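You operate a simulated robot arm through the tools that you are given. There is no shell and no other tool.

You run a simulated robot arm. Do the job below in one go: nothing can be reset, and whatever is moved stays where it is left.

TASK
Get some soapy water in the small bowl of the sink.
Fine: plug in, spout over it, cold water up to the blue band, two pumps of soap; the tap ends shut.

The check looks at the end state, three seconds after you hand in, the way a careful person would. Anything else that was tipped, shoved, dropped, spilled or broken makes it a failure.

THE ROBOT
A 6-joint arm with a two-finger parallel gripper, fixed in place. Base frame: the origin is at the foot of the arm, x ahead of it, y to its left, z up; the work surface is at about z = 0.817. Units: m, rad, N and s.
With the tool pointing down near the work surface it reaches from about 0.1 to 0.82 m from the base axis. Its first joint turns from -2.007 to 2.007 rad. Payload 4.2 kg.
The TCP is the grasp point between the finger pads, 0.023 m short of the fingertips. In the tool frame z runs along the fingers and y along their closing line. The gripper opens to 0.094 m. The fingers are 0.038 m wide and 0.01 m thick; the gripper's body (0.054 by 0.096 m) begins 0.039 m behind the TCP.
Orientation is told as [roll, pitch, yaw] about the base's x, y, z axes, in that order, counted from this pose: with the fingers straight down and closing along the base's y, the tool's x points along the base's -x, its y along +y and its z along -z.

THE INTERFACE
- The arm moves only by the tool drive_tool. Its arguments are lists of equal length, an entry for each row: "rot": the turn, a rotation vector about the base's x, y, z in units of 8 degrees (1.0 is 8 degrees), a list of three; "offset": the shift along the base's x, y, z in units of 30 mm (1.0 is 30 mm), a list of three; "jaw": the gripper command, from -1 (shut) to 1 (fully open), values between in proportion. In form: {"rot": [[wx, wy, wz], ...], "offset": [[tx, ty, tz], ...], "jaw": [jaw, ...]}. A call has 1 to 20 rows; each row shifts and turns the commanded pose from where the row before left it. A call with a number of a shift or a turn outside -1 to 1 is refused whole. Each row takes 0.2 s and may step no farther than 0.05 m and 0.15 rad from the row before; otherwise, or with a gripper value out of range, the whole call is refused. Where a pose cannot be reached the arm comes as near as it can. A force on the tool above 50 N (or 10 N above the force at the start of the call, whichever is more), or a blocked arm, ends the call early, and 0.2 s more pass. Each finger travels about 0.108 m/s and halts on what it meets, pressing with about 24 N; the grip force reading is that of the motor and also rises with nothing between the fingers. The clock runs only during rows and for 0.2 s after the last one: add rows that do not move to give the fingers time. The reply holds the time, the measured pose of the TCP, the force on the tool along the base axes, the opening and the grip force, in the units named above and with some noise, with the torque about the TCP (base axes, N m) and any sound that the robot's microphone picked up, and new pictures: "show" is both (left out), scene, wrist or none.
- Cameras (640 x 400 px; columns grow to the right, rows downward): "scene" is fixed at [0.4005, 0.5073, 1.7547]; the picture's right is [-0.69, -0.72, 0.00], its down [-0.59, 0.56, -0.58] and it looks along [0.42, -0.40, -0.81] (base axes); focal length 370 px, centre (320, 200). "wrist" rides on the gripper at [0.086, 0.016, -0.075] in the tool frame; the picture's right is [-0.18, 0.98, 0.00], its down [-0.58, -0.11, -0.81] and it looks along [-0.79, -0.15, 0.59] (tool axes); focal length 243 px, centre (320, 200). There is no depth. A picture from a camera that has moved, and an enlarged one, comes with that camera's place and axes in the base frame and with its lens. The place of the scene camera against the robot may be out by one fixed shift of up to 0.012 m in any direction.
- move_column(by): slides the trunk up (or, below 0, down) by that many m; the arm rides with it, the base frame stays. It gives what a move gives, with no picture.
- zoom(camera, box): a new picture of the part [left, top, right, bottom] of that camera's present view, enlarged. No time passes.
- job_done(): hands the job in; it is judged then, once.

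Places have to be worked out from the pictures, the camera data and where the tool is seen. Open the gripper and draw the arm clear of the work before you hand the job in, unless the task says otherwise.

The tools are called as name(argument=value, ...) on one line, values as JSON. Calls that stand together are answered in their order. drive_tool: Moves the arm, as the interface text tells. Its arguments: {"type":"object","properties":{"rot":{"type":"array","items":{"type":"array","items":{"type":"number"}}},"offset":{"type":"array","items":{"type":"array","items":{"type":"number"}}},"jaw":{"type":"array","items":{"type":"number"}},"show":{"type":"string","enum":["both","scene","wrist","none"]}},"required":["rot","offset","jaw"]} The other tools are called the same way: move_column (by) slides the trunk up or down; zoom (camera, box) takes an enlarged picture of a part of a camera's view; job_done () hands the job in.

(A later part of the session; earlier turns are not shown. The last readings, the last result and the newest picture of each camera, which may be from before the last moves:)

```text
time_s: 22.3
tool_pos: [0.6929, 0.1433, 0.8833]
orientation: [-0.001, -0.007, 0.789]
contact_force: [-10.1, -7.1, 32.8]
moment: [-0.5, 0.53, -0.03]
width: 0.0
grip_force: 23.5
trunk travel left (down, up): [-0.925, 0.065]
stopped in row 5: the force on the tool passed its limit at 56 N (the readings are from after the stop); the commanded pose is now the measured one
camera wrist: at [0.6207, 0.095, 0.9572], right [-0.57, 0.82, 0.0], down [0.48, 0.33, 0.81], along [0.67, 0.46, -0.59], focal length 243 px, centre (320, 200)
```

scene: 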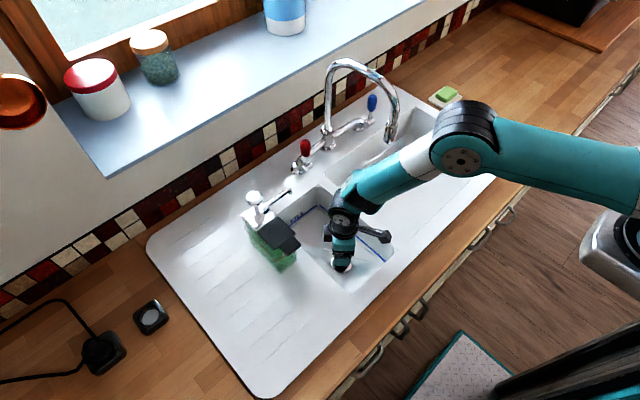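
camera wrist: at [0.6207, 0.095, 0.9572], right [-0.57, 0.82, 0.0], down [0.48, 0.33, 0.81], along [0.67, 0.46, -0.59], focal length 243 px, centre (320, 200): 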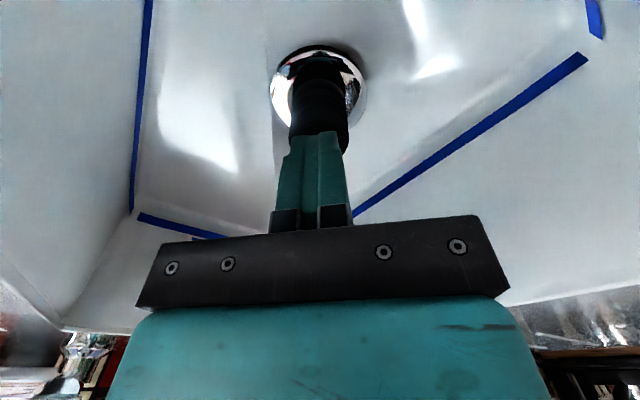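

The knob holds firm at z≈0.860 under over 50 N, so the plug is seated. I rise out of the bowl, turn the yaw back and back off for a look at the plug and the tap.

drive_tool(rot=[[0, 0, 0], [0, 0, 0], [0, 0, 0], [0, 0, 0], [0, 0, 0], [0, 0, 0], [0, 0, 0], [0, 0, -0.94], [0, 0, -0.94], [0, 0, -0.94], [0, 0, -0.94], [0, 0, -0.94], [0, 0, -0.94], [0, 0, 0]], offset=[[0, 0, 0.3], [0, 0, 1], [0, 0, 1], [0, 0, 1], [0, 0, 1], [0, 0, 1], [0, 0, 1], [-1, -0.8, 0.6], [-1, -0.8, 0.6], [-1, -0.8, 0.6], [-1, -0.8, 0.6], [-0.8, 0, 0], [0, 0, 0], [0, 0, 0]], jaw=[-1, -1, -1, -1, -1, -1, -1, -1, -1, -1, -1, -1, -1, -1])

zoom(camera="wrist", box=[120, 60, 440, 240])

zoom(camera="scene", box=[260, 180, 440, 310])

zoom(camera="scene", box=[280, 40, 420, 180])

```text
time_s: 25.3
tool_pos: [0.5483, 0.0471, 1.1397]
orientation: [-0.002, -0.004, -0.002]
contact_force: [0.7, -0.1, 0.0]
moment: [-0.02, -0.01, -0.01]
width: 0.0
grip_force: 24.3
trunk travel left (down, up): [-0.925, 0.065]
camera wrist: at [0.4622, 0.0655, 1.2151], right [0.19, 0.98, 0.0], down [0.58, -0.11, 0.81], along [0.79, -0.15, -0.59], focal length 243 px, centre (320, 200)
```

scene: 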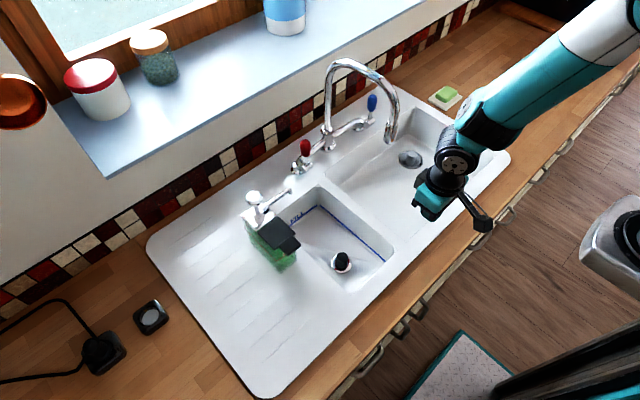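
wrist: 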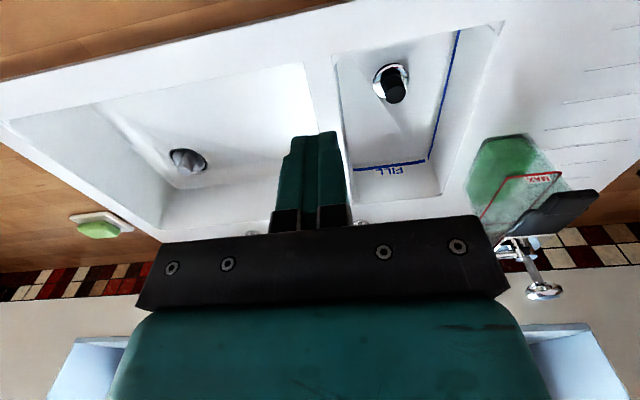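

```text
2.00 times, centred on (280, 150) of wrist
camera zoom: at [0.4622, 0.0655, 1.2151], right [0.19, 0.98, 0.0], down [0.58, -0.11, 0.81], along [0.79, -0.15, -0.59], focal length 485 px, centre (400, 300)
```

zoom: 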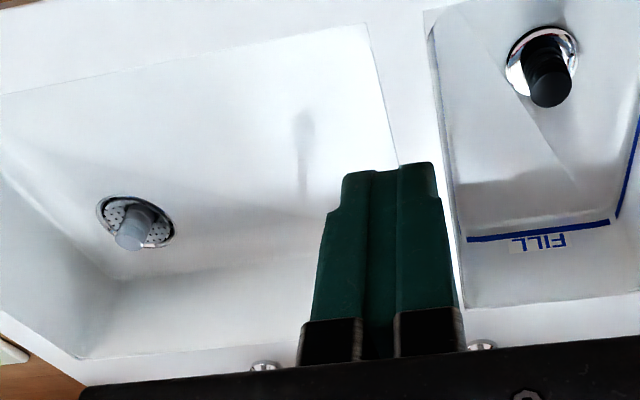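

```text
3.08 times, centred on (350, 245) of scene
camera zoom: at [0.4005, 0.5073, 1.7547], right [-0.69, -0.72, 0.0], down [-0.59, 0.56, -0.58], along [0.42, -0.4, -0.81], focal length 1137 px, centre (228, 62)
```

zoom: 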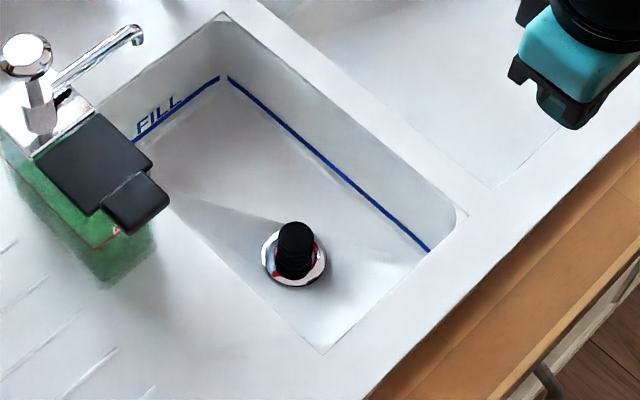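

```text
2.86 times, centred on (350, 110) of scene
camera zoom: at [0.4005, 0.5073, 1.7547], right [-0.69, -0.72, 0.0], down [-0.59, 0.56, -0.58], along [0.42, -0.4, -0.81], focal length 1056 px, centre (234, 457)
```

zoom: 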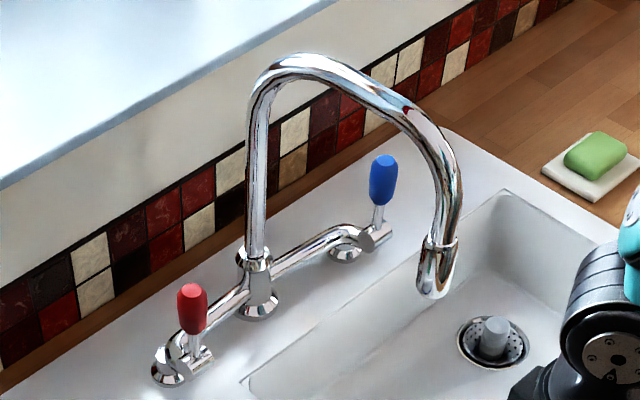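

The plug is seated properly. Triangulation puts the tap pivot near [0.95, -0.065], the spout outlet near [0.753, -0.068, 1.10], the blue lever grip near [0.92, -0.198, 1.043] and the red one near [0.92, 0.068]. I tilt the tool toward the front (about 64° from straight down) well clear of the tap, jaws half open, so the fingers can straddle the nozzle from the front.

drive_tool(rot=[[0, -1, 0], [0, -1, 0], [0, -1, 0], [0, -1, 0], [0, -1, 0], [0, -1, 0], [0, -1, 0], [0, -1, 0], [0, 0, 0]], offset=[[-0.2, -0.48, 0], [-0.2, -0.48, 0], [-0.2, -0.48, 0], [-0.2, -0.48, 0], [-0.2, -0.48, 0], [-0.2, -0.48, 0], [-0.2, -0.48, 0], [-0.2, -0.48, 0], [0, 0, 0]], jaw=[0.5, 0.5, 0.5, 0.5, 0.5, 0.5, 0.5, 0.5, 0.5])

zoom(camera="wrist", box=[160, 0, 480, 220])

```text
time_s: 27.3
tool_pos: [0.6204, -0.0054, 1.1481]
orientation: [-0.007, -1.098, 0.0]
contact_force: [0.3, 0.1, 0.0]
moment: [0.0, 0.01, 0.01]
width: 0.0705
grip_force: 0.0
out of reach, approached as far as the arm can: row 3, 4, 5, 6, 7, 8
trunk travel left (down, up): [-0.925, 0.065]
camera wrist: at [0.5155, 0.0123, 1.1051], right [0.09, 0.98, 0.16], down [-0.45, -0.1, 0.89], along [0.89, -0.15, 0.44], focal length 243 px, centre (320, 200)
```

scene: 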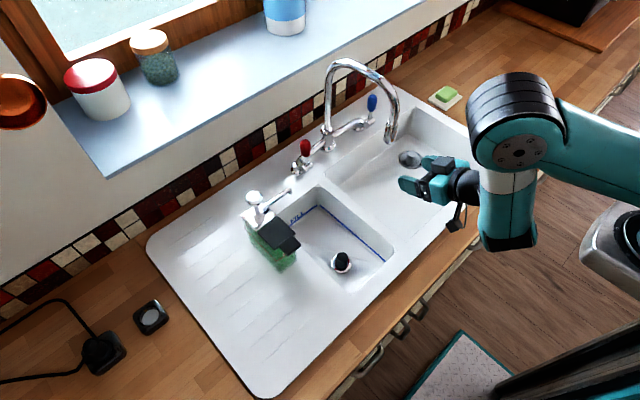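
wrist: 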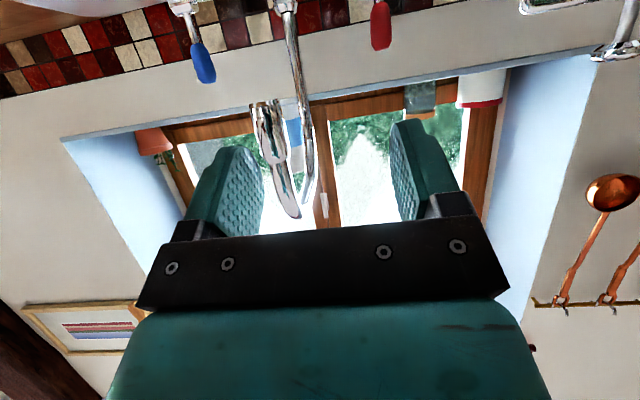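

```text
1.82 times, centred on (320, 110) of wrist
camera zoom: at [0.5155, 0.0123, 1.1051], right [0.09, 0.98, 0.16], down [-0.45, -0.1, 0.89], along [0.89, -0.15, 0.44], focal length 441 px, centre (320, 364)
```

zoom: 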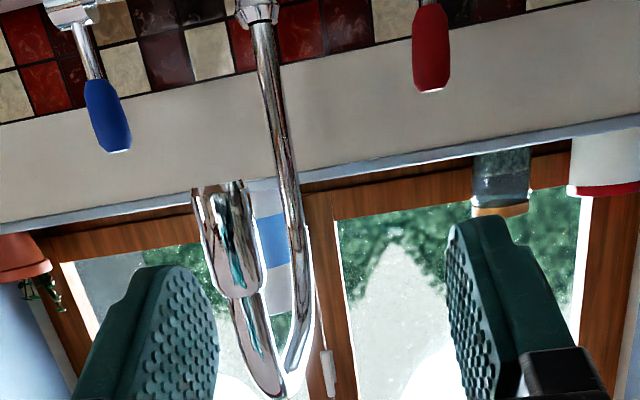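

Part of that move was out of reach so close to the base, and the arm stopped short at [0.62, -0.005]. I test how the commanded pose stands by moving forward in x 0.10 m, clear of the tap, which starts at x≈0.74.

drive_tool(rot=[[0, 0, 0], [0, 0, 0], [0, 0, 0]], offset=[[1, 0, 0], [1, 0, 0], [0.7, 0, 0]], jaw=[0.5, 0.5, 0.5], show="wrist")

```text
time_s: 28.1
tool_pos: [0.7012, -0.0064, 1.1485]
orientation: [0.002, -1.122, -0.002]
contact_force: [-0.2, 0.0, 0.1]
moment: [0.03, -0.01, 0.01]
width: 0.0704
grip_force: 0.1
trunk travel left (down, up): [-0.925, 0.065]
camera wrist: at [0.5976, 0.0123, 1.1028], right [0.08, 0.98, 0.17], down [-0.47, -0.11, 0.87], along [0.88, -0.15, 0.46], focal length 243 px, centre (320, 200)
```

wrist: 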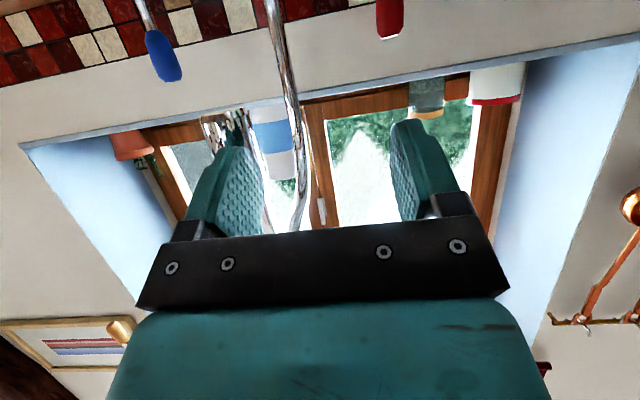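

The commanded pose resets to the reached one, good. The nozzle mouth is at about [0.74, -0.066, 1.115]. I back off slightly, line up in y and lower a little, then look.

drive_tool(rot=[[0, 0, 0], [0, 0, 0], [0, 0, 0], [0, 0, 0], [0, 0, 0]], offset=[[-1, 0, -0.2], [0, -1, -0.2], [0, -1, -0.2], [0, 0, 0], [0, 0, 0]], jaw=[0.5, 0.6, 0.6, 0.6, 0.6])

zoom(camera="scene", box=[300, 40, 480, 200])

zoom(camera="wrist", box=[160, 0, 480, 220])

```text
time_s: 29.3
tool_pos: [0.6733, -0.0664, 1.1288]
orientation: [0.0, -1.123, -0.002]
contact_force: [-0.7, -0.1, 0.2]
moment: [0.0, 0.0, -0.03]
width: 0.0752
grip_force: 0.1
trunk travel left (down, up): [-0.925, 0.065]
camera wrist: at [0.5682, -0.0482, 1.0838], right [0.08, 0.98, 0.17], down [-0.47, -0.11, 0.87], along [0.88, -0.15, 0.46], focal length 243 px, centre (320, 200)
```

scene: 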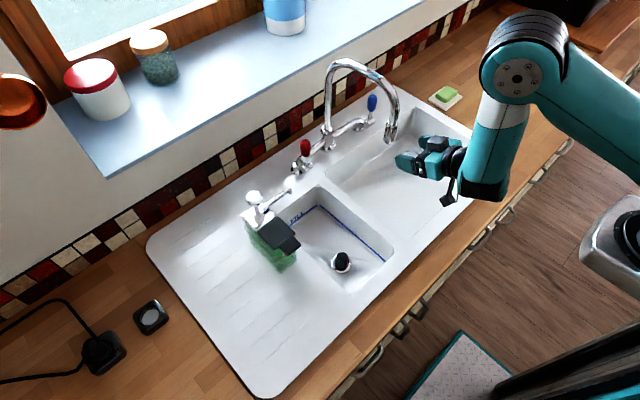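
wrist: 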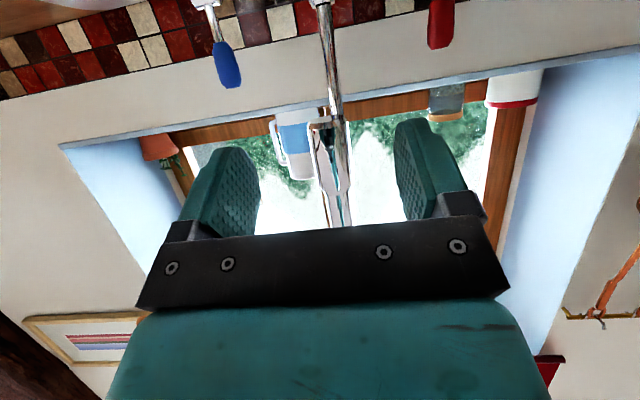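

```text
2.50 times, centred on (390, 120) of scene
camera zoom: at [0.4005, 0.5073, 1.7547], right [-0.69, -0.72, 0.0], down [-0.59, 0.56, -0.58], along [0.42, -0.4, -0.81], focal length 924 px, centre (145, 400)
```

zoom: 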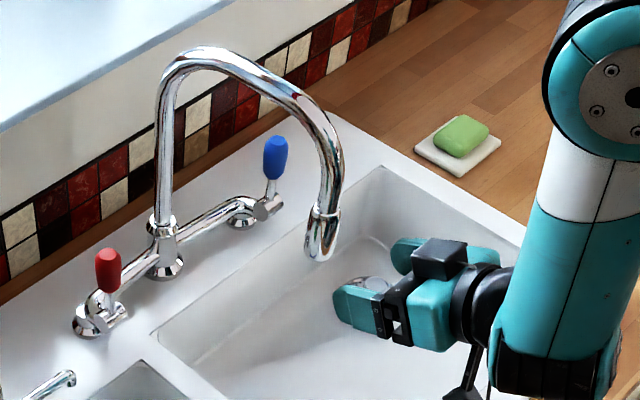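

```text
1.82 times, centred on (320, 110) of wrist
camera zoom: at [0.5682, -0.0482, 1.0838], right [0.08, 0.98, 0.17], down [-0.47, -0.11, 0.87], along [0.88, -0.15, 0.46], focal length 441 px, centre (320, 364)
```

zoom: 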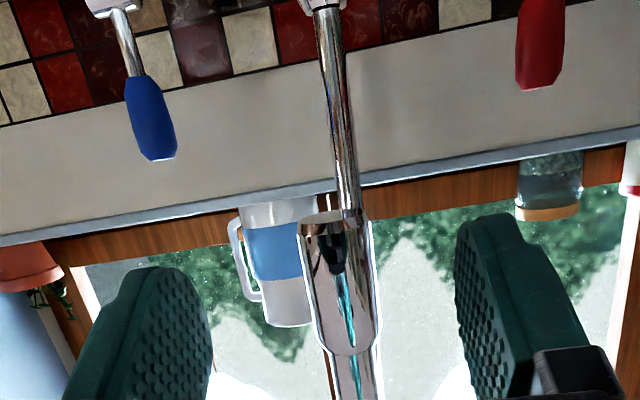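

The nozzle (about 27 mm wide) is centred between the fingers near [0.74, -0.062]. I advance 6 cm so the fingers straddle it, then narrow the jaws loosely.

drive_tool(rot=[[0, 0, 0], [0, 0, 0], [0, 0, 0], [0, 0, 0], [0, 0, 0]], offset=[[0.7, 0.13, 0], [0.7, 0, 0], [0.7, 0, 0], [0, 0, 0], [0, 0, 0]], jaw=[0.6, 0.6, 0.6, 0, 0])

zoom(camera="scene", box=[300, 40, 480, 200])

zoom(camera="wrist", box=[160, 0, 480, 220])

```text
time_s: 30.5
tool_pos: [0.7353, -0.0622, 1.13]
orientation: [-0.001, -1.121, -0.002]
contact_force: [0.1, -0.6, 0.8]
moment: [-0.01, -0.03, 0.02]
width: 0.0471
grip_force: 0.0
trunk travel left (down, up): [-0.925, 0.065]
camera wrist: at [0.6314, -0.0442, 1.0842], right [0.08, 0.98, 0.17], down [-0.47, -0.11, 0.87], along [0.88, -0.15, 0.46], focal length 243 px, centre (320, 200)
```

scene: 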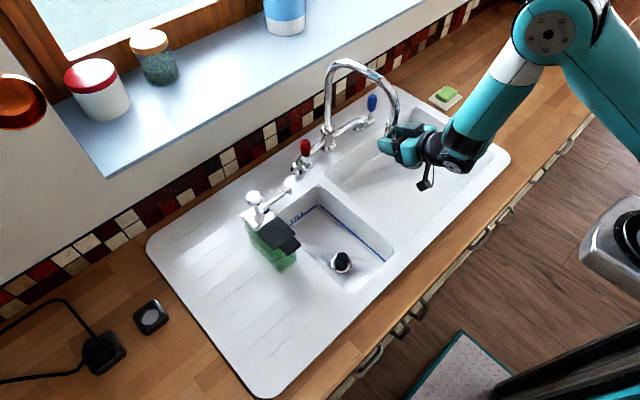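
wrist: 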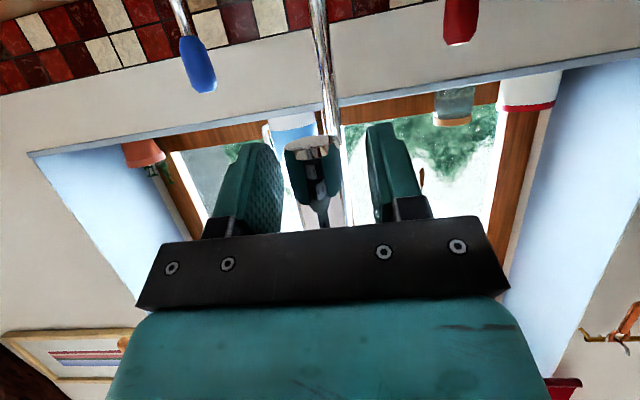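

```text
2.50 times, centred on (390, 120) of scene
camera zoom: at [0.4005, 0.5073, 1.7547], right [-0.69, -0.72, 0.0], down [-0.59, 0.56, -0.58], along [0.42, -0.4, -0.81], focal length 924 px, centre (145, 400)
```

zoom: 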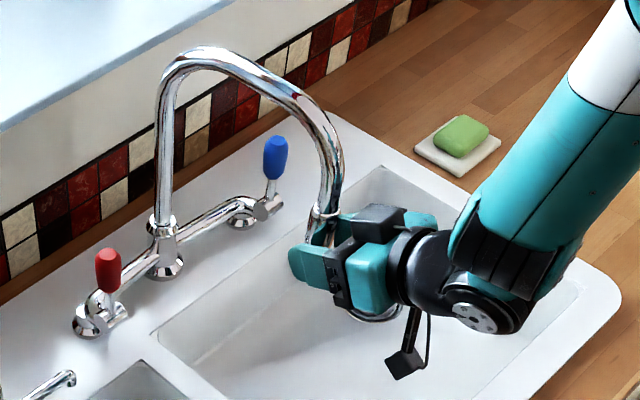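

```text
1.82 times, centred on (320, 110) of wrist
camera zoom: at [0.6314, -0.0442, 1.0842], right [0.08, 0.98, 0.17], down [-0.47, -0.11, 0.87], along [0.88, -0.15, 0.46], focal length 441 px, centre (320, 364)
```

zoom: 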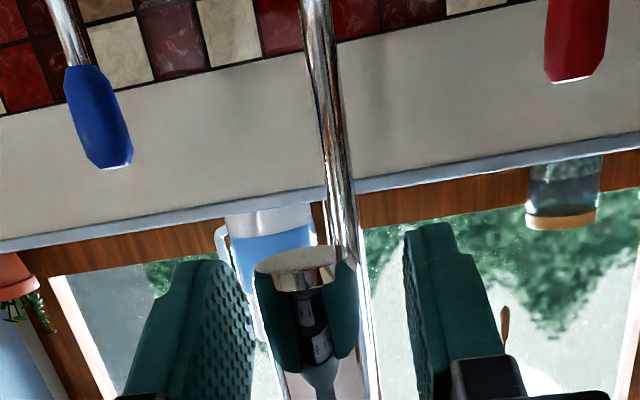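

The nozzle sits between the fingers. I now swing it along an arc about the pivot toward +y, first about 24°, and check.

drive_tool(rot=[[0, 0, 0], [0, 0, 0], [0, 0, 0], [0, 0, 0], [0, 0, 0], [0, 0, 0], [0, 0, 0]], offset=[[0.016, 0.465, 0], [0.049, 0.463, 0], [0.081, 0.458, 0], [0.112, 0.451, 0], [0.144, 0.443, 0], [0.175, 0.431, 0], [0, 0, 0]], jaw=[0, 0, 0, 0, 0, 0, 0])

zoom(camera="scene", box=[270, 40, 450, 200])

zoom(camera="wrist", box=[160, 0, 480, 220])

```text
time_s: 32.1
tool_pos: [0.7525, 0.0189, 1.1293]
orientation: [0.0, -1.12, -0.003]
contact_force: [0.3, -1.4, 1.2]
moment: [0.03, -0.02, 0.04]
width: 0.047
grip_force: 0.1
trunk travel left (down, up): [-0.925, 0.065]
camera wrist: at [0.648, 0.0375, 1.0847], right [0.08, 0.98, 0.17], down [-0.47, -0.11, 0.87], along [0.88, -0.15, 0.46], focal length 243 px, centre (320, 200)
```

scene: 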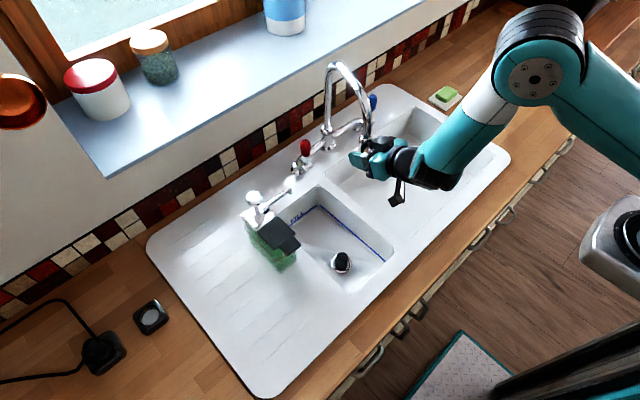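
wrist: 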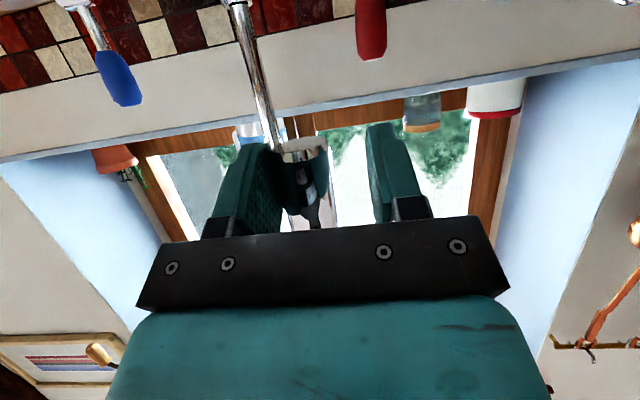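

```text
2.50 times, centred on (360, 120) of scene
camera zoom: at [0.4005, 0.5073, 1.7547], right [-0.69, -0.72, 0.0], down [-0.59, 0.56, -0.58], along [0.42, -0.4, -0.81], focal length 924 px, centre (220, 400)
```

zoom: 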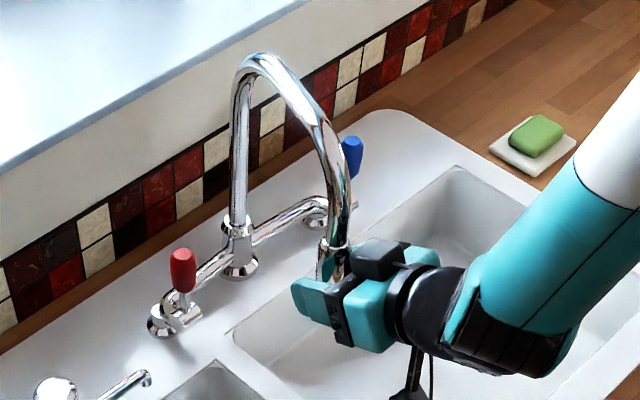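

```text
1.82 times, centred on (320, 110) of wrist
camera zoom: at [0.648, 0.0375, 1.0847], right [0.08, 0.98, 0.17], down [-0.47, -0.11, 0.87], along [0.88, -0.15, 0.46], focal length 441 px, centre (320, 364)
```

zoom: 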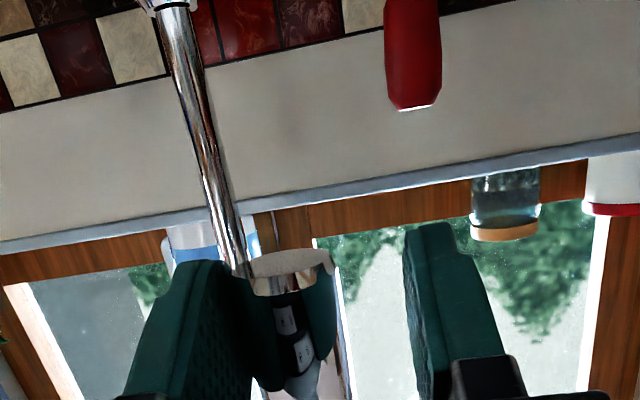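

The spout swings easily with the finger. I continue along the arc to about 52°.

drive_tool(rot=[[0, 0, 0], [0, 0, 0], [0, 0, 0], [0, 0, 0], [0, 0, 0], [0, 0, 0], [0, 0, 0], [0, 0, 0]], offset=[[0.204, 0.419, 0], [0.233, 0.403, 0], [0.26, 0.386, 0], [0.287, 0.367, 0], [0.311, 0.346, 0], [0.335, 0.323, 0], [0.356, 0.299, 0], [0, 0, 0]], jaw=[0, 0, 0, 0, 0, 0, 0, 0])

zoom(camera="scene", box=[240, 50, 420, 210])

zoom(camera="wrist", box=[160, 0, 480, 220])

```text
time_s: 33.9
tool_pos: [0.812, 0.0971, 1.1309]
orientation: [0.0, -1.121, -0.001]
contact_force: [-0.5, -0.1, 1.0]
moment: [0.0, -0.01, 0.02]
width: 0.047
grip_force: 0.0
trunk travel left (down, up): [-0.925, 0.065]
camera wrist: at [0.7077, 0.1141, 1.0852], right [0.08, 0.98, 0.17], down [-0.47, -0.11, 0.87], along [0.88, -0.15, 0.46], focal length 243 px, centre (320, 200)
```

scene: 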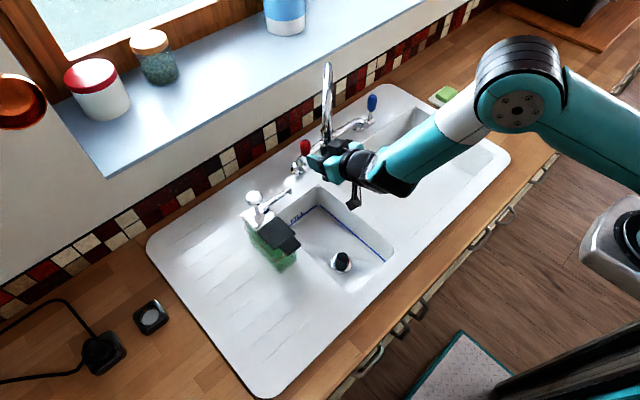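
wrist: 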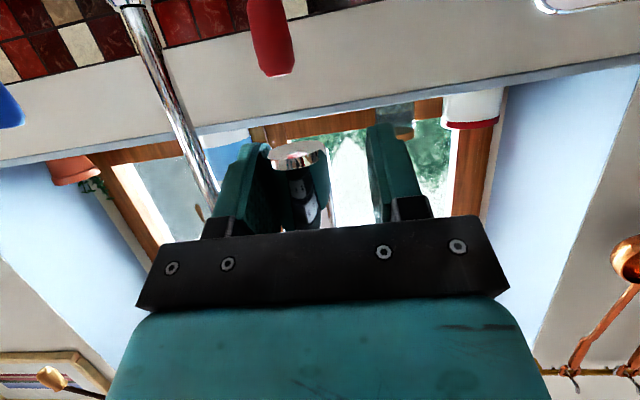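

```text
2.50 times, centred on (330, 130) of scene
camera zoom: at [0.4005, 0.5073, 1.7547], right [-0.69, -0.72, 0.0], down [-0.59, 0.56, -0.58], along [0.42, -0.4, -0.81], focal length 924 px, centre (295, 375)
```

zoom: 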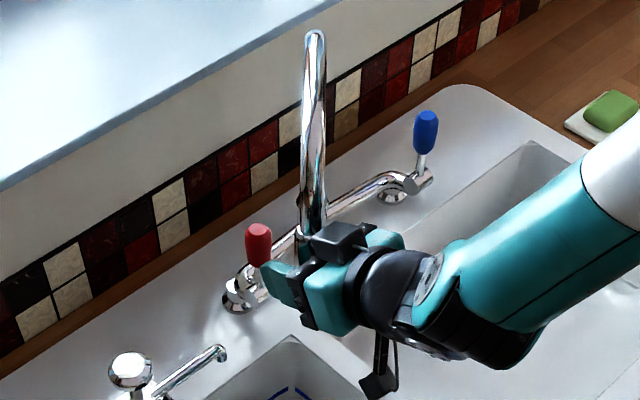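

```text
1.82 times, centred on (320, 110) of wrist
camera zoom: at [0.7077, 0.1141, 1.0852], right [0.08, 0.98, 0.17], down [-0.47, -0.11, 0.87], along [0.88, -0.15, 0.46], focal length 441 px, centre (320, 364)
```

zoom: 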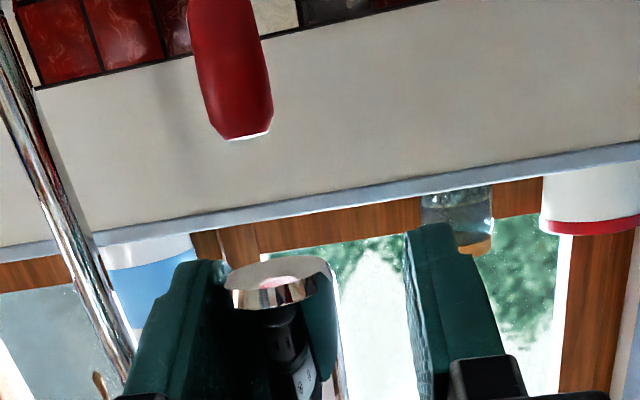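

The spout is now at about 47°, outlet near [0.813, 0.088], inside the small bowl's outline. I nudge it about 4° more for margin, then open the jaws and withdraw straight back.

drive_tool(rot=[[0, 0, 0], [0, 0, 0], [0, 0, 0], [0, 0, 0], [0, 0, 0], [0, 0, 0], [0, 0, 0]], offset=[[0.35, 0.31, 0], [0, 0, 0], [0, -0.1, 0], [-0.9, 0, 0], [-0.9, 0, 0], [-0.9, 0, 0], [0, 0, 0]], jaw=[0, 0, 0.7, 0.7, 0.7, 0.7, 0.7])

zoom(camera="scene", box=[240, 50, 420, 210])

zoom(camera="wrist", box=[100, 0, 480, 220])

```text
time_s: 35.5
tool_pos: [0.7409, 0.1023, 1.1297]
orientation: [0.0, -1.121, -0.003]
contact_force: [-0.5, -0.7, -0.5]
moment: [0.02, 0.0, 0.0]
width: 0.0799
grip_force: 0.0
trunk travel left (down, up): [-0.925, 0.065]
camera wrist: at [0.6368, 0.1192, 1.0847], right [0.08, 0.98, 0.17], down [-0.47, -0.11, 0.87], along [0.88, -0.15, 0.46], focal length 243 px, centre (320, 200)
```

scene: 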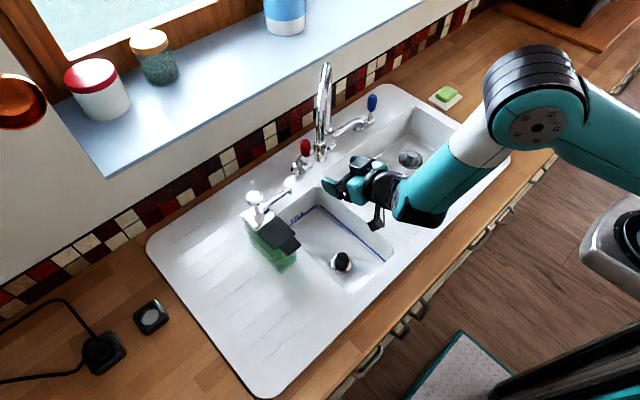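
wrist: 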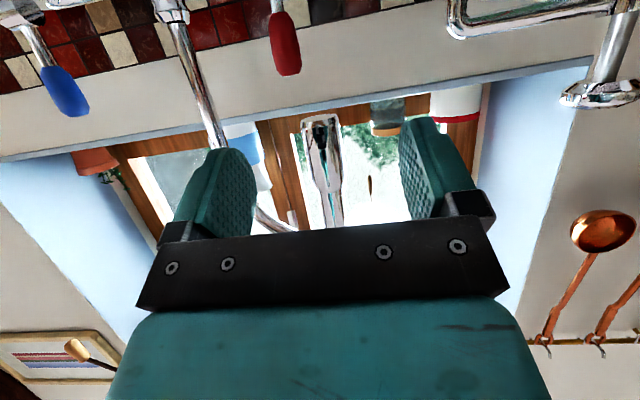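

```text
2.50 times, centred on (330, 130) of scene
camera zoom: at [0.4005, 0.5073, 1.7547], right [-0.69, -0.72, 0.0], down [-0.59, 0.56, -0.58], along [0.42, -0.4, -0.81], focal length 924 px, centre (295, 375)
```

zoom: 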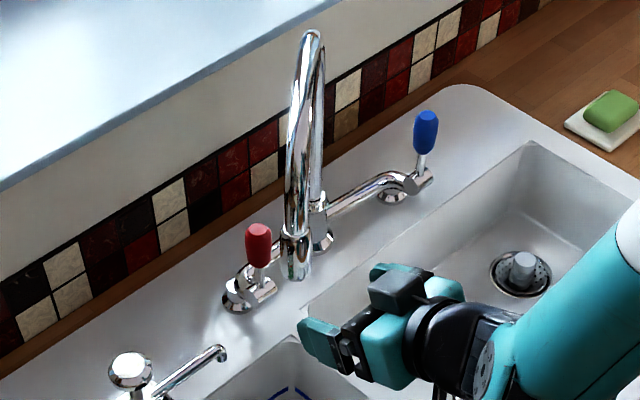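

```text
1.68 times, centred on (290, 110) of wrist
camera zoom: at [0.6368, 0.1192, 1.0847], right [0.08, 0.98, 0.17], down [-0.47, -0.11, 0.87], along [0.88, -0.15, 0.46], focal length 409 px, centre (370, 352)
```

zoom: 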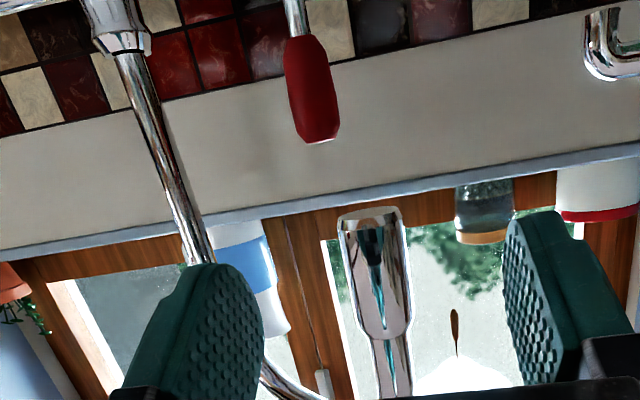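

The spout outlet is now near [0.82, 0.10], well over the small bowl. Next I go in front of the blue lever: move along -y to y≈-0.198 at x=0.74, descending to z≈1.06.

drive_tool(rot=[[0, 0, 0], [0, 0, 0], [0, 0, 0], [0, 0, 0], [0, 0, 0], [0, 0, 0], [0, 0, 0], [0, 0, 0], [0, 0, 0], [0, 0, 0], [0, 0, 0]], offset=[[0, -1, 0], [0, -1, -0.2], [0, -1, -0.25], [0, -1, -0.25], [0, -1, -0.25], [0, -1, -0.25], [0, -1, -0.25], [0, -1, -0.25], [0, -1, -0.25], [0, -1, -0.25], [0, 0, 0]], jaw=[0.7, 0.7, 0.7, 0.7, 0.7, 0.7, 0.7, 0.7, 0.7, 0.7, 0.7])

zoom(camera="scene", box=[300, 60, 460, 200])

zoom(camera="wrist", box=[180, 0, 480, 200])

```text
time_s: 37.9
tool_pos: [0.7415, -0.1973, 1.0637]
orientation: [0.0, -1.12, -0.001]
contact_force: [-0.6, 0.4, -0.7]
moment: [0.0, 0.0, 0.02]
width: 0.0799
grip_force: 0.1
trunk travel left (down, up): [-0.925, 0.065]
camera wrist: at [0.6375, -0.18, 1.0186], right [0.08, 0.98, 0.17], down [-0.47, -0.11, 0.87], along [0.88, -0.15, 0.46], focal length 243 px, centre (320, 200)
```

scene: 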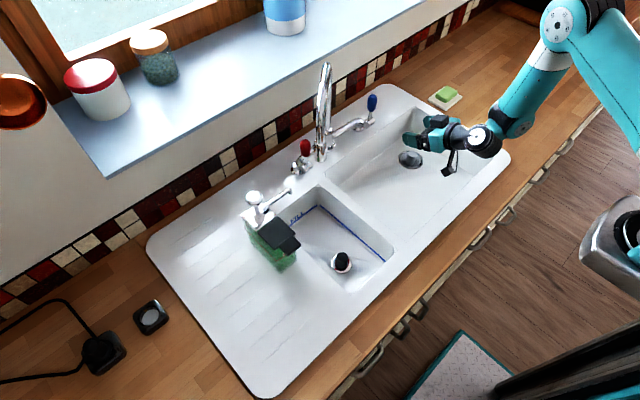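
wrist: 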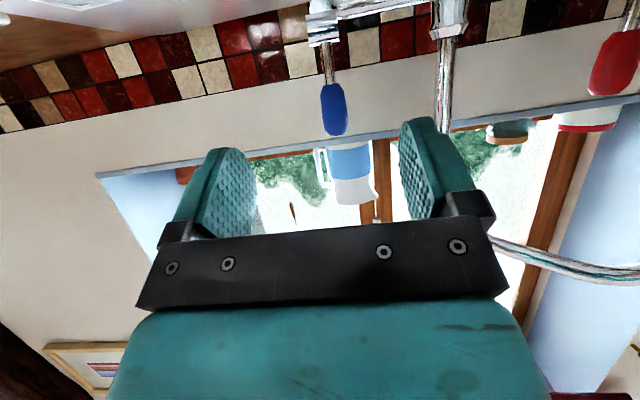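

```text
2.86 times, centred on (380, 130) of scene
camera zoom: at [0.4005, 0.5073, 1.7547], right [-0.69, -0.72, 0.0], down [-0.59, 0.56, -0.58], along [0.42, -0.4, -0.81], focal length 1056 px, centre (149, 400)
```

zoom: 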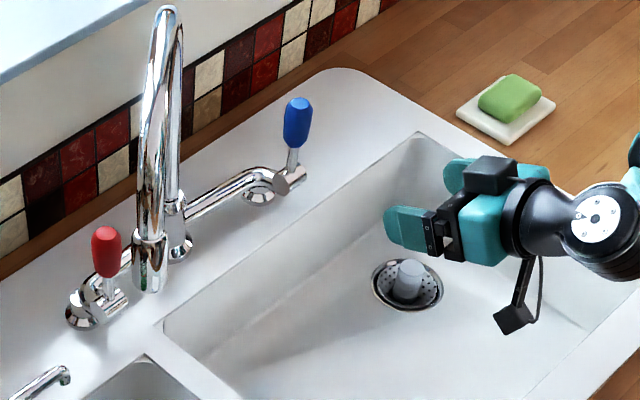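

```text
2.00 times, centred on (330, 100) of wrist
camera zoom: at [0.6375, -0.18, 1.0186], right [0.08, 0.98, 0.17], down [-0.47, -0.11, 0.87], along [0.88, -0.15, 0.46], focal length 485 px, centre (300, 400)
```

zoom: 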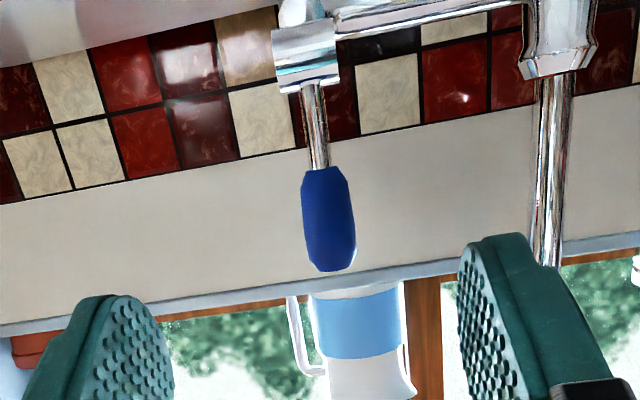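

zoom(camera="wrist", box=[290, 0, 410, 75])

zoom(camera="scene", box=[355, 85, 395, 135])

zoom(camera="scene", box=[285, 130, 325, 180])

```text
5.33 times, centred on (350, 38) of wrist
camera zoom: at [0.6375, -0.18, 1.0186], right [0.08, 0.98, 0.17], down [-0.47, -0.11, 0.87], along [0.88, -0.15, 0.46], focal length 1294 px, centre (160, 1067)
```

zoom: 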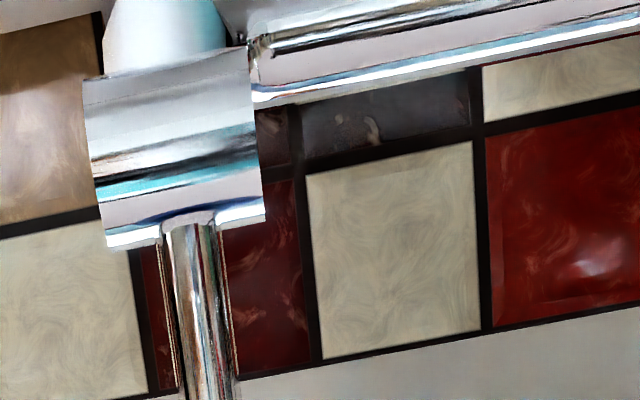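

```text
8.00 times, centred on (375, 110) of scene
camera zoom: at [0.4005, 0.5073, 1.7547], right [-0.69, -0.72, 0.0], down [-0.59, 0.56, -0.58], along [0.42, -0.4, -0.81], focal length 2956 px, centre (-120, 920)
```

zoom: 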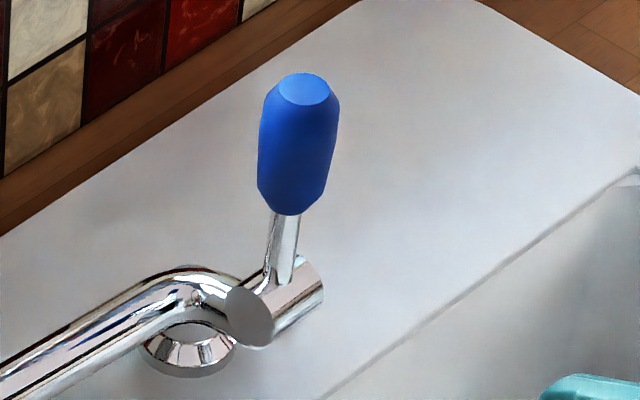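

```text
8.00 times, centred on (305, 155) of scene
camera zoom: at [0.4005, 0.5073, 1.7547], right [-0.69, -0.72, 0.0], down [-0.59, 0.56, -0.58], along [0.42, -0.4, -0.81], focal length 2956 px, centre (440, 560)
```

zoom: 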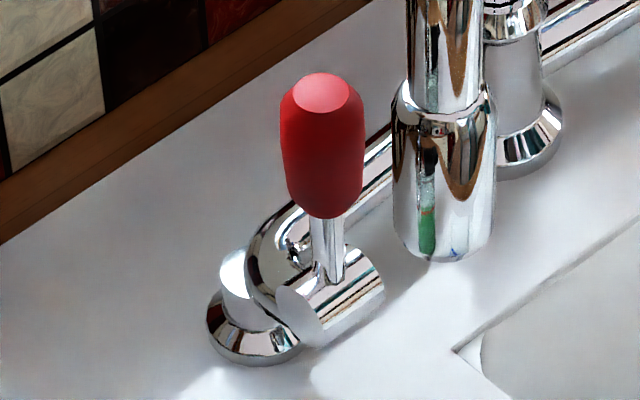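

Close-ups show both valves are cylinders with their axis along y, each with a vertical lever, so the lever swings forward or back about y. The blue grip spans z≈1.033–1.085 at [0.92, -0.193], with its axis at z≈0.984. I approach with the fingers straddling it.

drive_tool(rot=[[0, 0, 0], [0, 0, 0], [0, 0, 0], [0, 0, 0], [0, 0, 0]], offset=[[1, 0.1, 0], [1, 0, 0], [1, 0, 0], [1, 0, 0], [0, 0, 0]], jaw=[0.5, 0.5, 0.5, 0.5, 0.5])

zoom(camera="scene", box=[330, 70, 430, 160])

zoom(camera="wrist", box=[200, 60, 440, 210])

```text
time_s: 39.1
tool_pos: [0.8613, -0.1946, 1.064]
orientation: [-0.002, -1.122, -0.001]
contact_force: [-0.4, 0.1, 0.2]
moment: [0.01, -0.01, -0.01]
width: 0.0707
grip_force: 0.0
trunk travel left (down, up): [-0.925, 0.065]
camera wrist: at [0.7575, -0.1771, 1.0185], right [0.08, 0.98, 0.17], down [-0.47, -0.11, 0.87], along [0.88, -0.15, 0.46], focal length 243 px, centre (320, 200)
```

scene: 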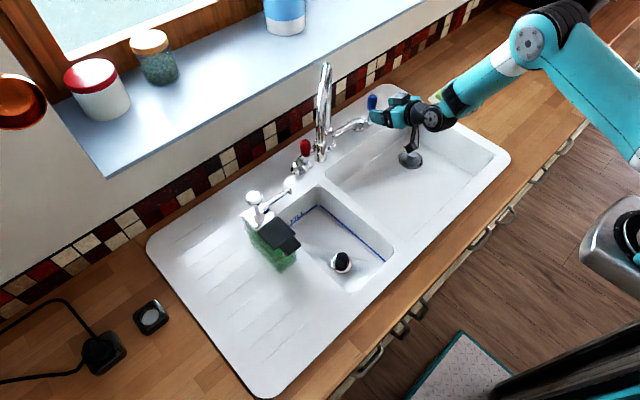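
wrist: 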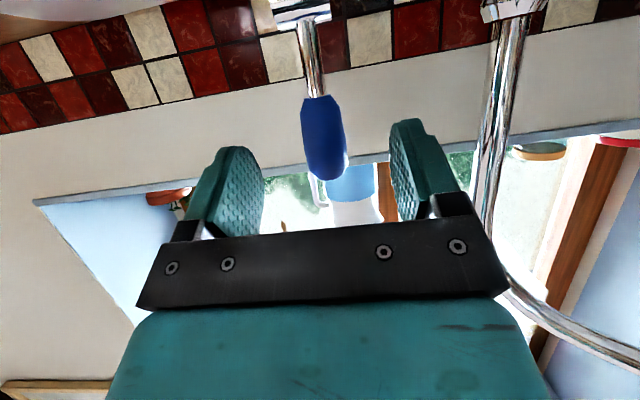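

```text
4.44 times, centred on (380, 115) of scene
camera zoom: at [0.4005, 0.5073, 1.7547], right [-0.69, -0.72, 0.0], down [-0.59, 0.56, -0.58], along [0.42, -0.4, -0.81], focal length 1642 px, centre (53, 578)
```

zoom: 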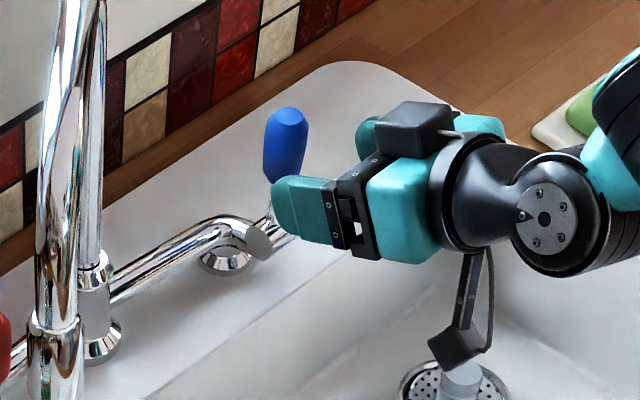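

```text
2.67 times, centred on (320, 135) of wrist
camera zoom: at [0.7575, -0.1771, 1.0185], right [0.08, 0.98, 0.17], down [-0.47, -0.11, 0.87], along [0.88, -0.15, 0.46], focal length 647 px, centre (320, 373)
```

zoom: 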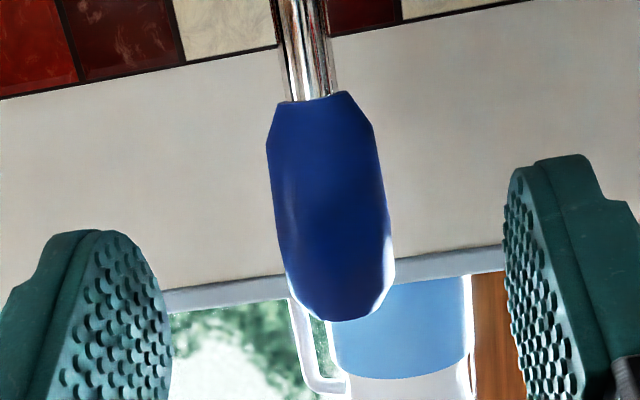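

The grip centre triangulates to [0.924, -0.195, 1.058], about 28 mm thick. I advance so that the pads are around it and close.

drive_tool(rot=[[0, 0, 0], [0, 0, 0], [0, 0, 0], [0, 0, 0], [0, 0, 0], [0, 0, 0]], offset=[[0.95, -0.02, -0.1], [0.95, 0, -0.1], [0, 0, 0], [0, 0, 0], [0, 0, 0], [0, 0, 0]], jaw=[0.5, 0.5, -0.5, -0.5, -0.5, -0.5])

zoom(camera="scene", box=[330, 70, 430, 160])

zoom(camera="wrist", box=[200, 60, 440, 210])

```text
time_s: 40.5
tool_pos: [0.9179, -0.195, 1.058]
orientation: [0.001, -1.121, 0.0]
contact_force: [-2.0, 0.4, -0.5]
moment: [0.14, 0.1, -0.03]
width: 0.027
grip_force: 44.8
trunk travel left (down, up): [-0.925, 0.065]
camera wrist: at [0.8142, -0.1774, 1.0128], right [0.08, 0.98, 0.17], down [-0.47, -0.11, 0.87], along [0.88, -0.15, 0.46], focal length 243 px, centre (320, 200)
```

scene: 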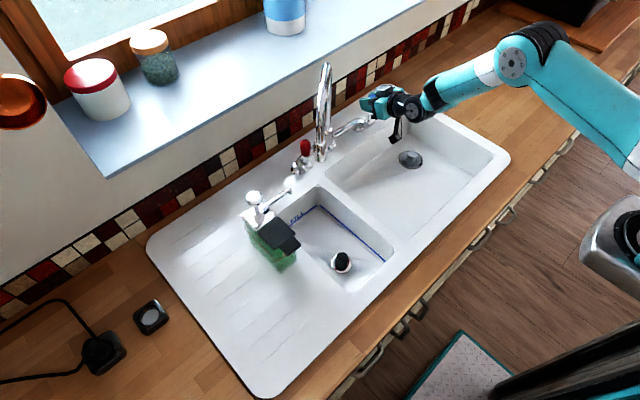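
wrist: 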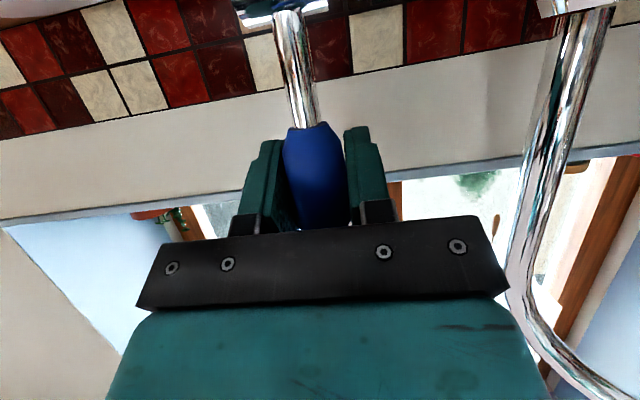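

```text
4.44 times, centred on (380, 115) of scene
camera zoom: at [0.4005, 0.5073, 1.7547], right [-0.69, -0.72, 0.0], down [-0.59, 0.56, -0.58], along [0.42, -0.4, -0.81], focal length 1642 px, centre (53, 578)
```

zoom: 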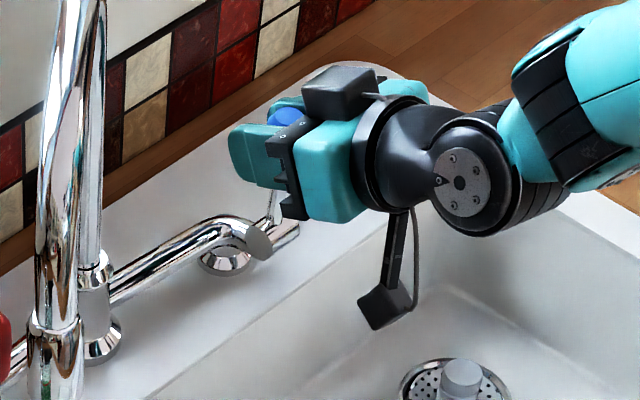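

```text
2.67 times, centred on (320, 135) of wrist
camera zoom: at [0.8142, -0.1774, 1.0128], right [0.08, 0.98, 0.17], down [-0.47, -0.11, 0.87], along [0.88, -0.15, 0.46], focal length 647 px, centre (320, 373)
```

zoom: 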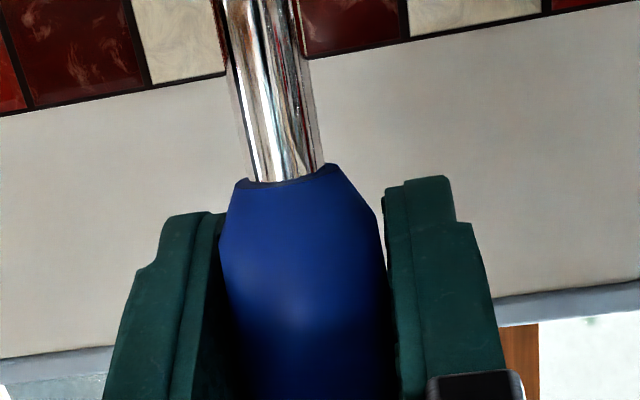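

The lever is gripped. I gently pull the top forward (toward -x) by about 10° and watch the force, the sound and the water.

drive_tool(rot=[[0, 0, 0], [0, 0, 0], [0, 0, 0], [0, 0, 0]], offset=[[-0.17, 0, -0.01], [-0.17, 0, -0.02], [-0.1, 0, -0.02], [0, 0, 0]], jaw=[-0.5, -0.5, -0.5, -0.5])

zoom(camera="scene", box=[240, 100, 400, 280])

```text
time_s: 41.5
tool_pos: [0.9025, -0.1951, 1.0564]
orientation: [0.001, -1.118, -0.002]
contact_force: [-8.5, 3.4, 5.4]
moment: [0.04, 0.55, 0.19]
width: 0.0268
grip_force: 45.1
trunk travel left (down, up): [-0.925, 0.065]
camera wrist: at [0.7989, -0.1775, 1.0109], right [0.08, 0.98, 0.17], down [-0.47, -0.11, 0.88], along [0.88, -0.15, 0.45], focal length 243 px, centre (320, 200)
```

scene: 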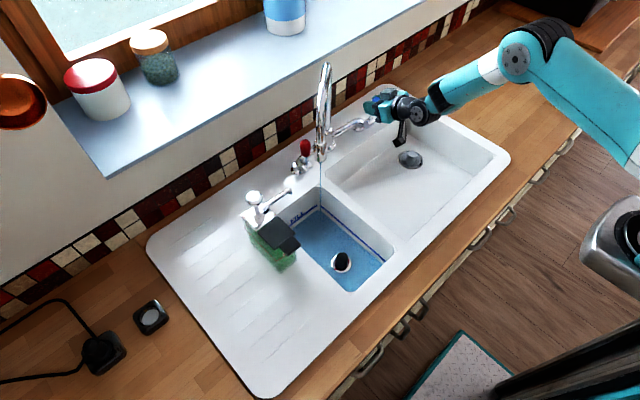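
wrist: 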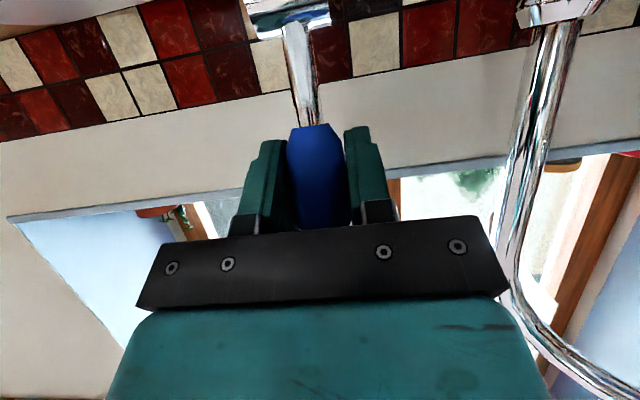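

```text
2.22 times, centred on (320, 190) of scene
camera zoom: at [0.4005, 0.5073, 1.7547], right [-0.69, -0.72, 0.0], down [-0.59, 0.56, -0.58], along [0.42, -0.4, -0.81], focal length 821 px, centre (320, 222)
```

zoom: 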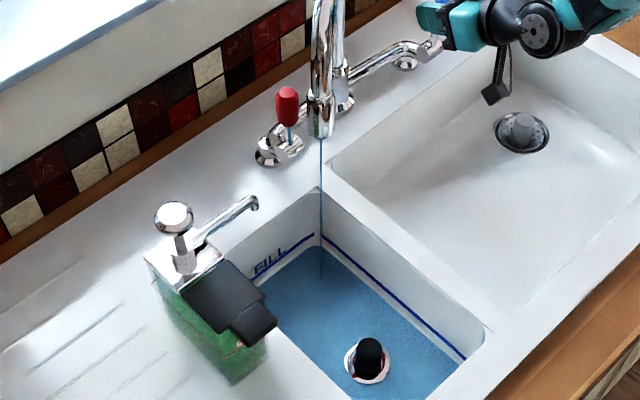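

Water is running, and the level already looks close to the band. No time passes while I zoom, so I check the level now.

zoom(camera="scene", box=[280, 180, 400, 300])

zoom(camera="scene", box=[280, 190, 340, 240])

zoom(camera="scene", box=[340, 220, 400, 270])

```text
3.33 times, centred on (340, 240) of scene
camera zoom: at [0.4005, 0.5073, 1.7547], right [-0.69, -0.72, 0.0], down [-0.59, 0.56, -0.58], along [0.42, -0.4, -0.81], focal length 1232 px, centre (253, 67)
```

zoom: 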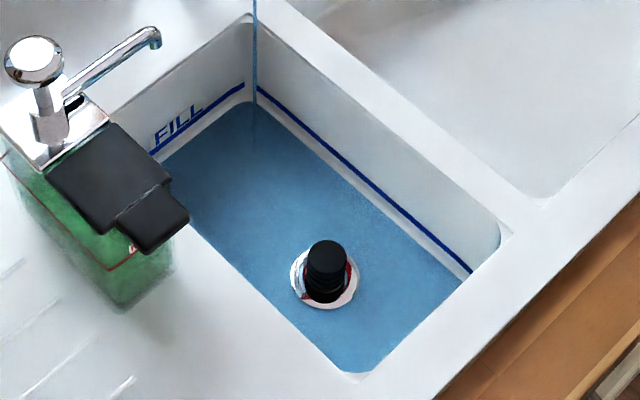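

```text
8.00 times, centred on (310, 215) of scene
camera zoom: at [0.4005, 0.5073, 1.7547], right [-0.69, -0.72, 0.0], down [-0.59, 0.56, -0.58], along [0.42, -0.4, -0.81], focal length 2956 px, centre (400, 80)
```

zoom: 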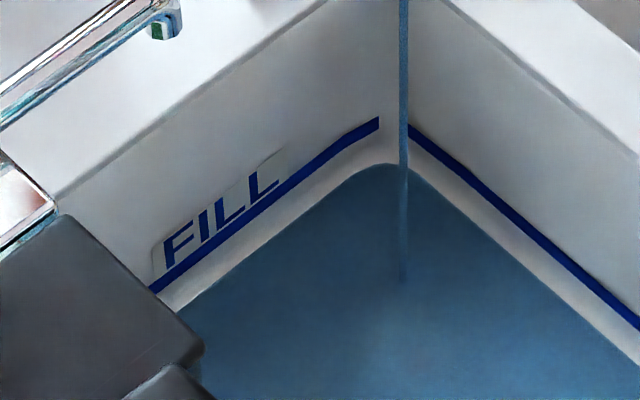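

```text
8.00 times, centred on (370, 245) of scene
camera zoom: at [0.4005, 0.5073, 1.7547], right [-0.69, -0.72, 0.0], down [-0.59, 0.56, -0.58], along [0.42, -0.4, -0.81], focal length 2956 px, centre (-80, -160)
```

zoom: 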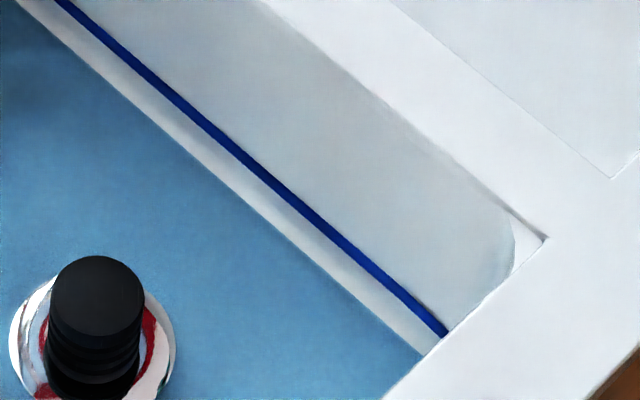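

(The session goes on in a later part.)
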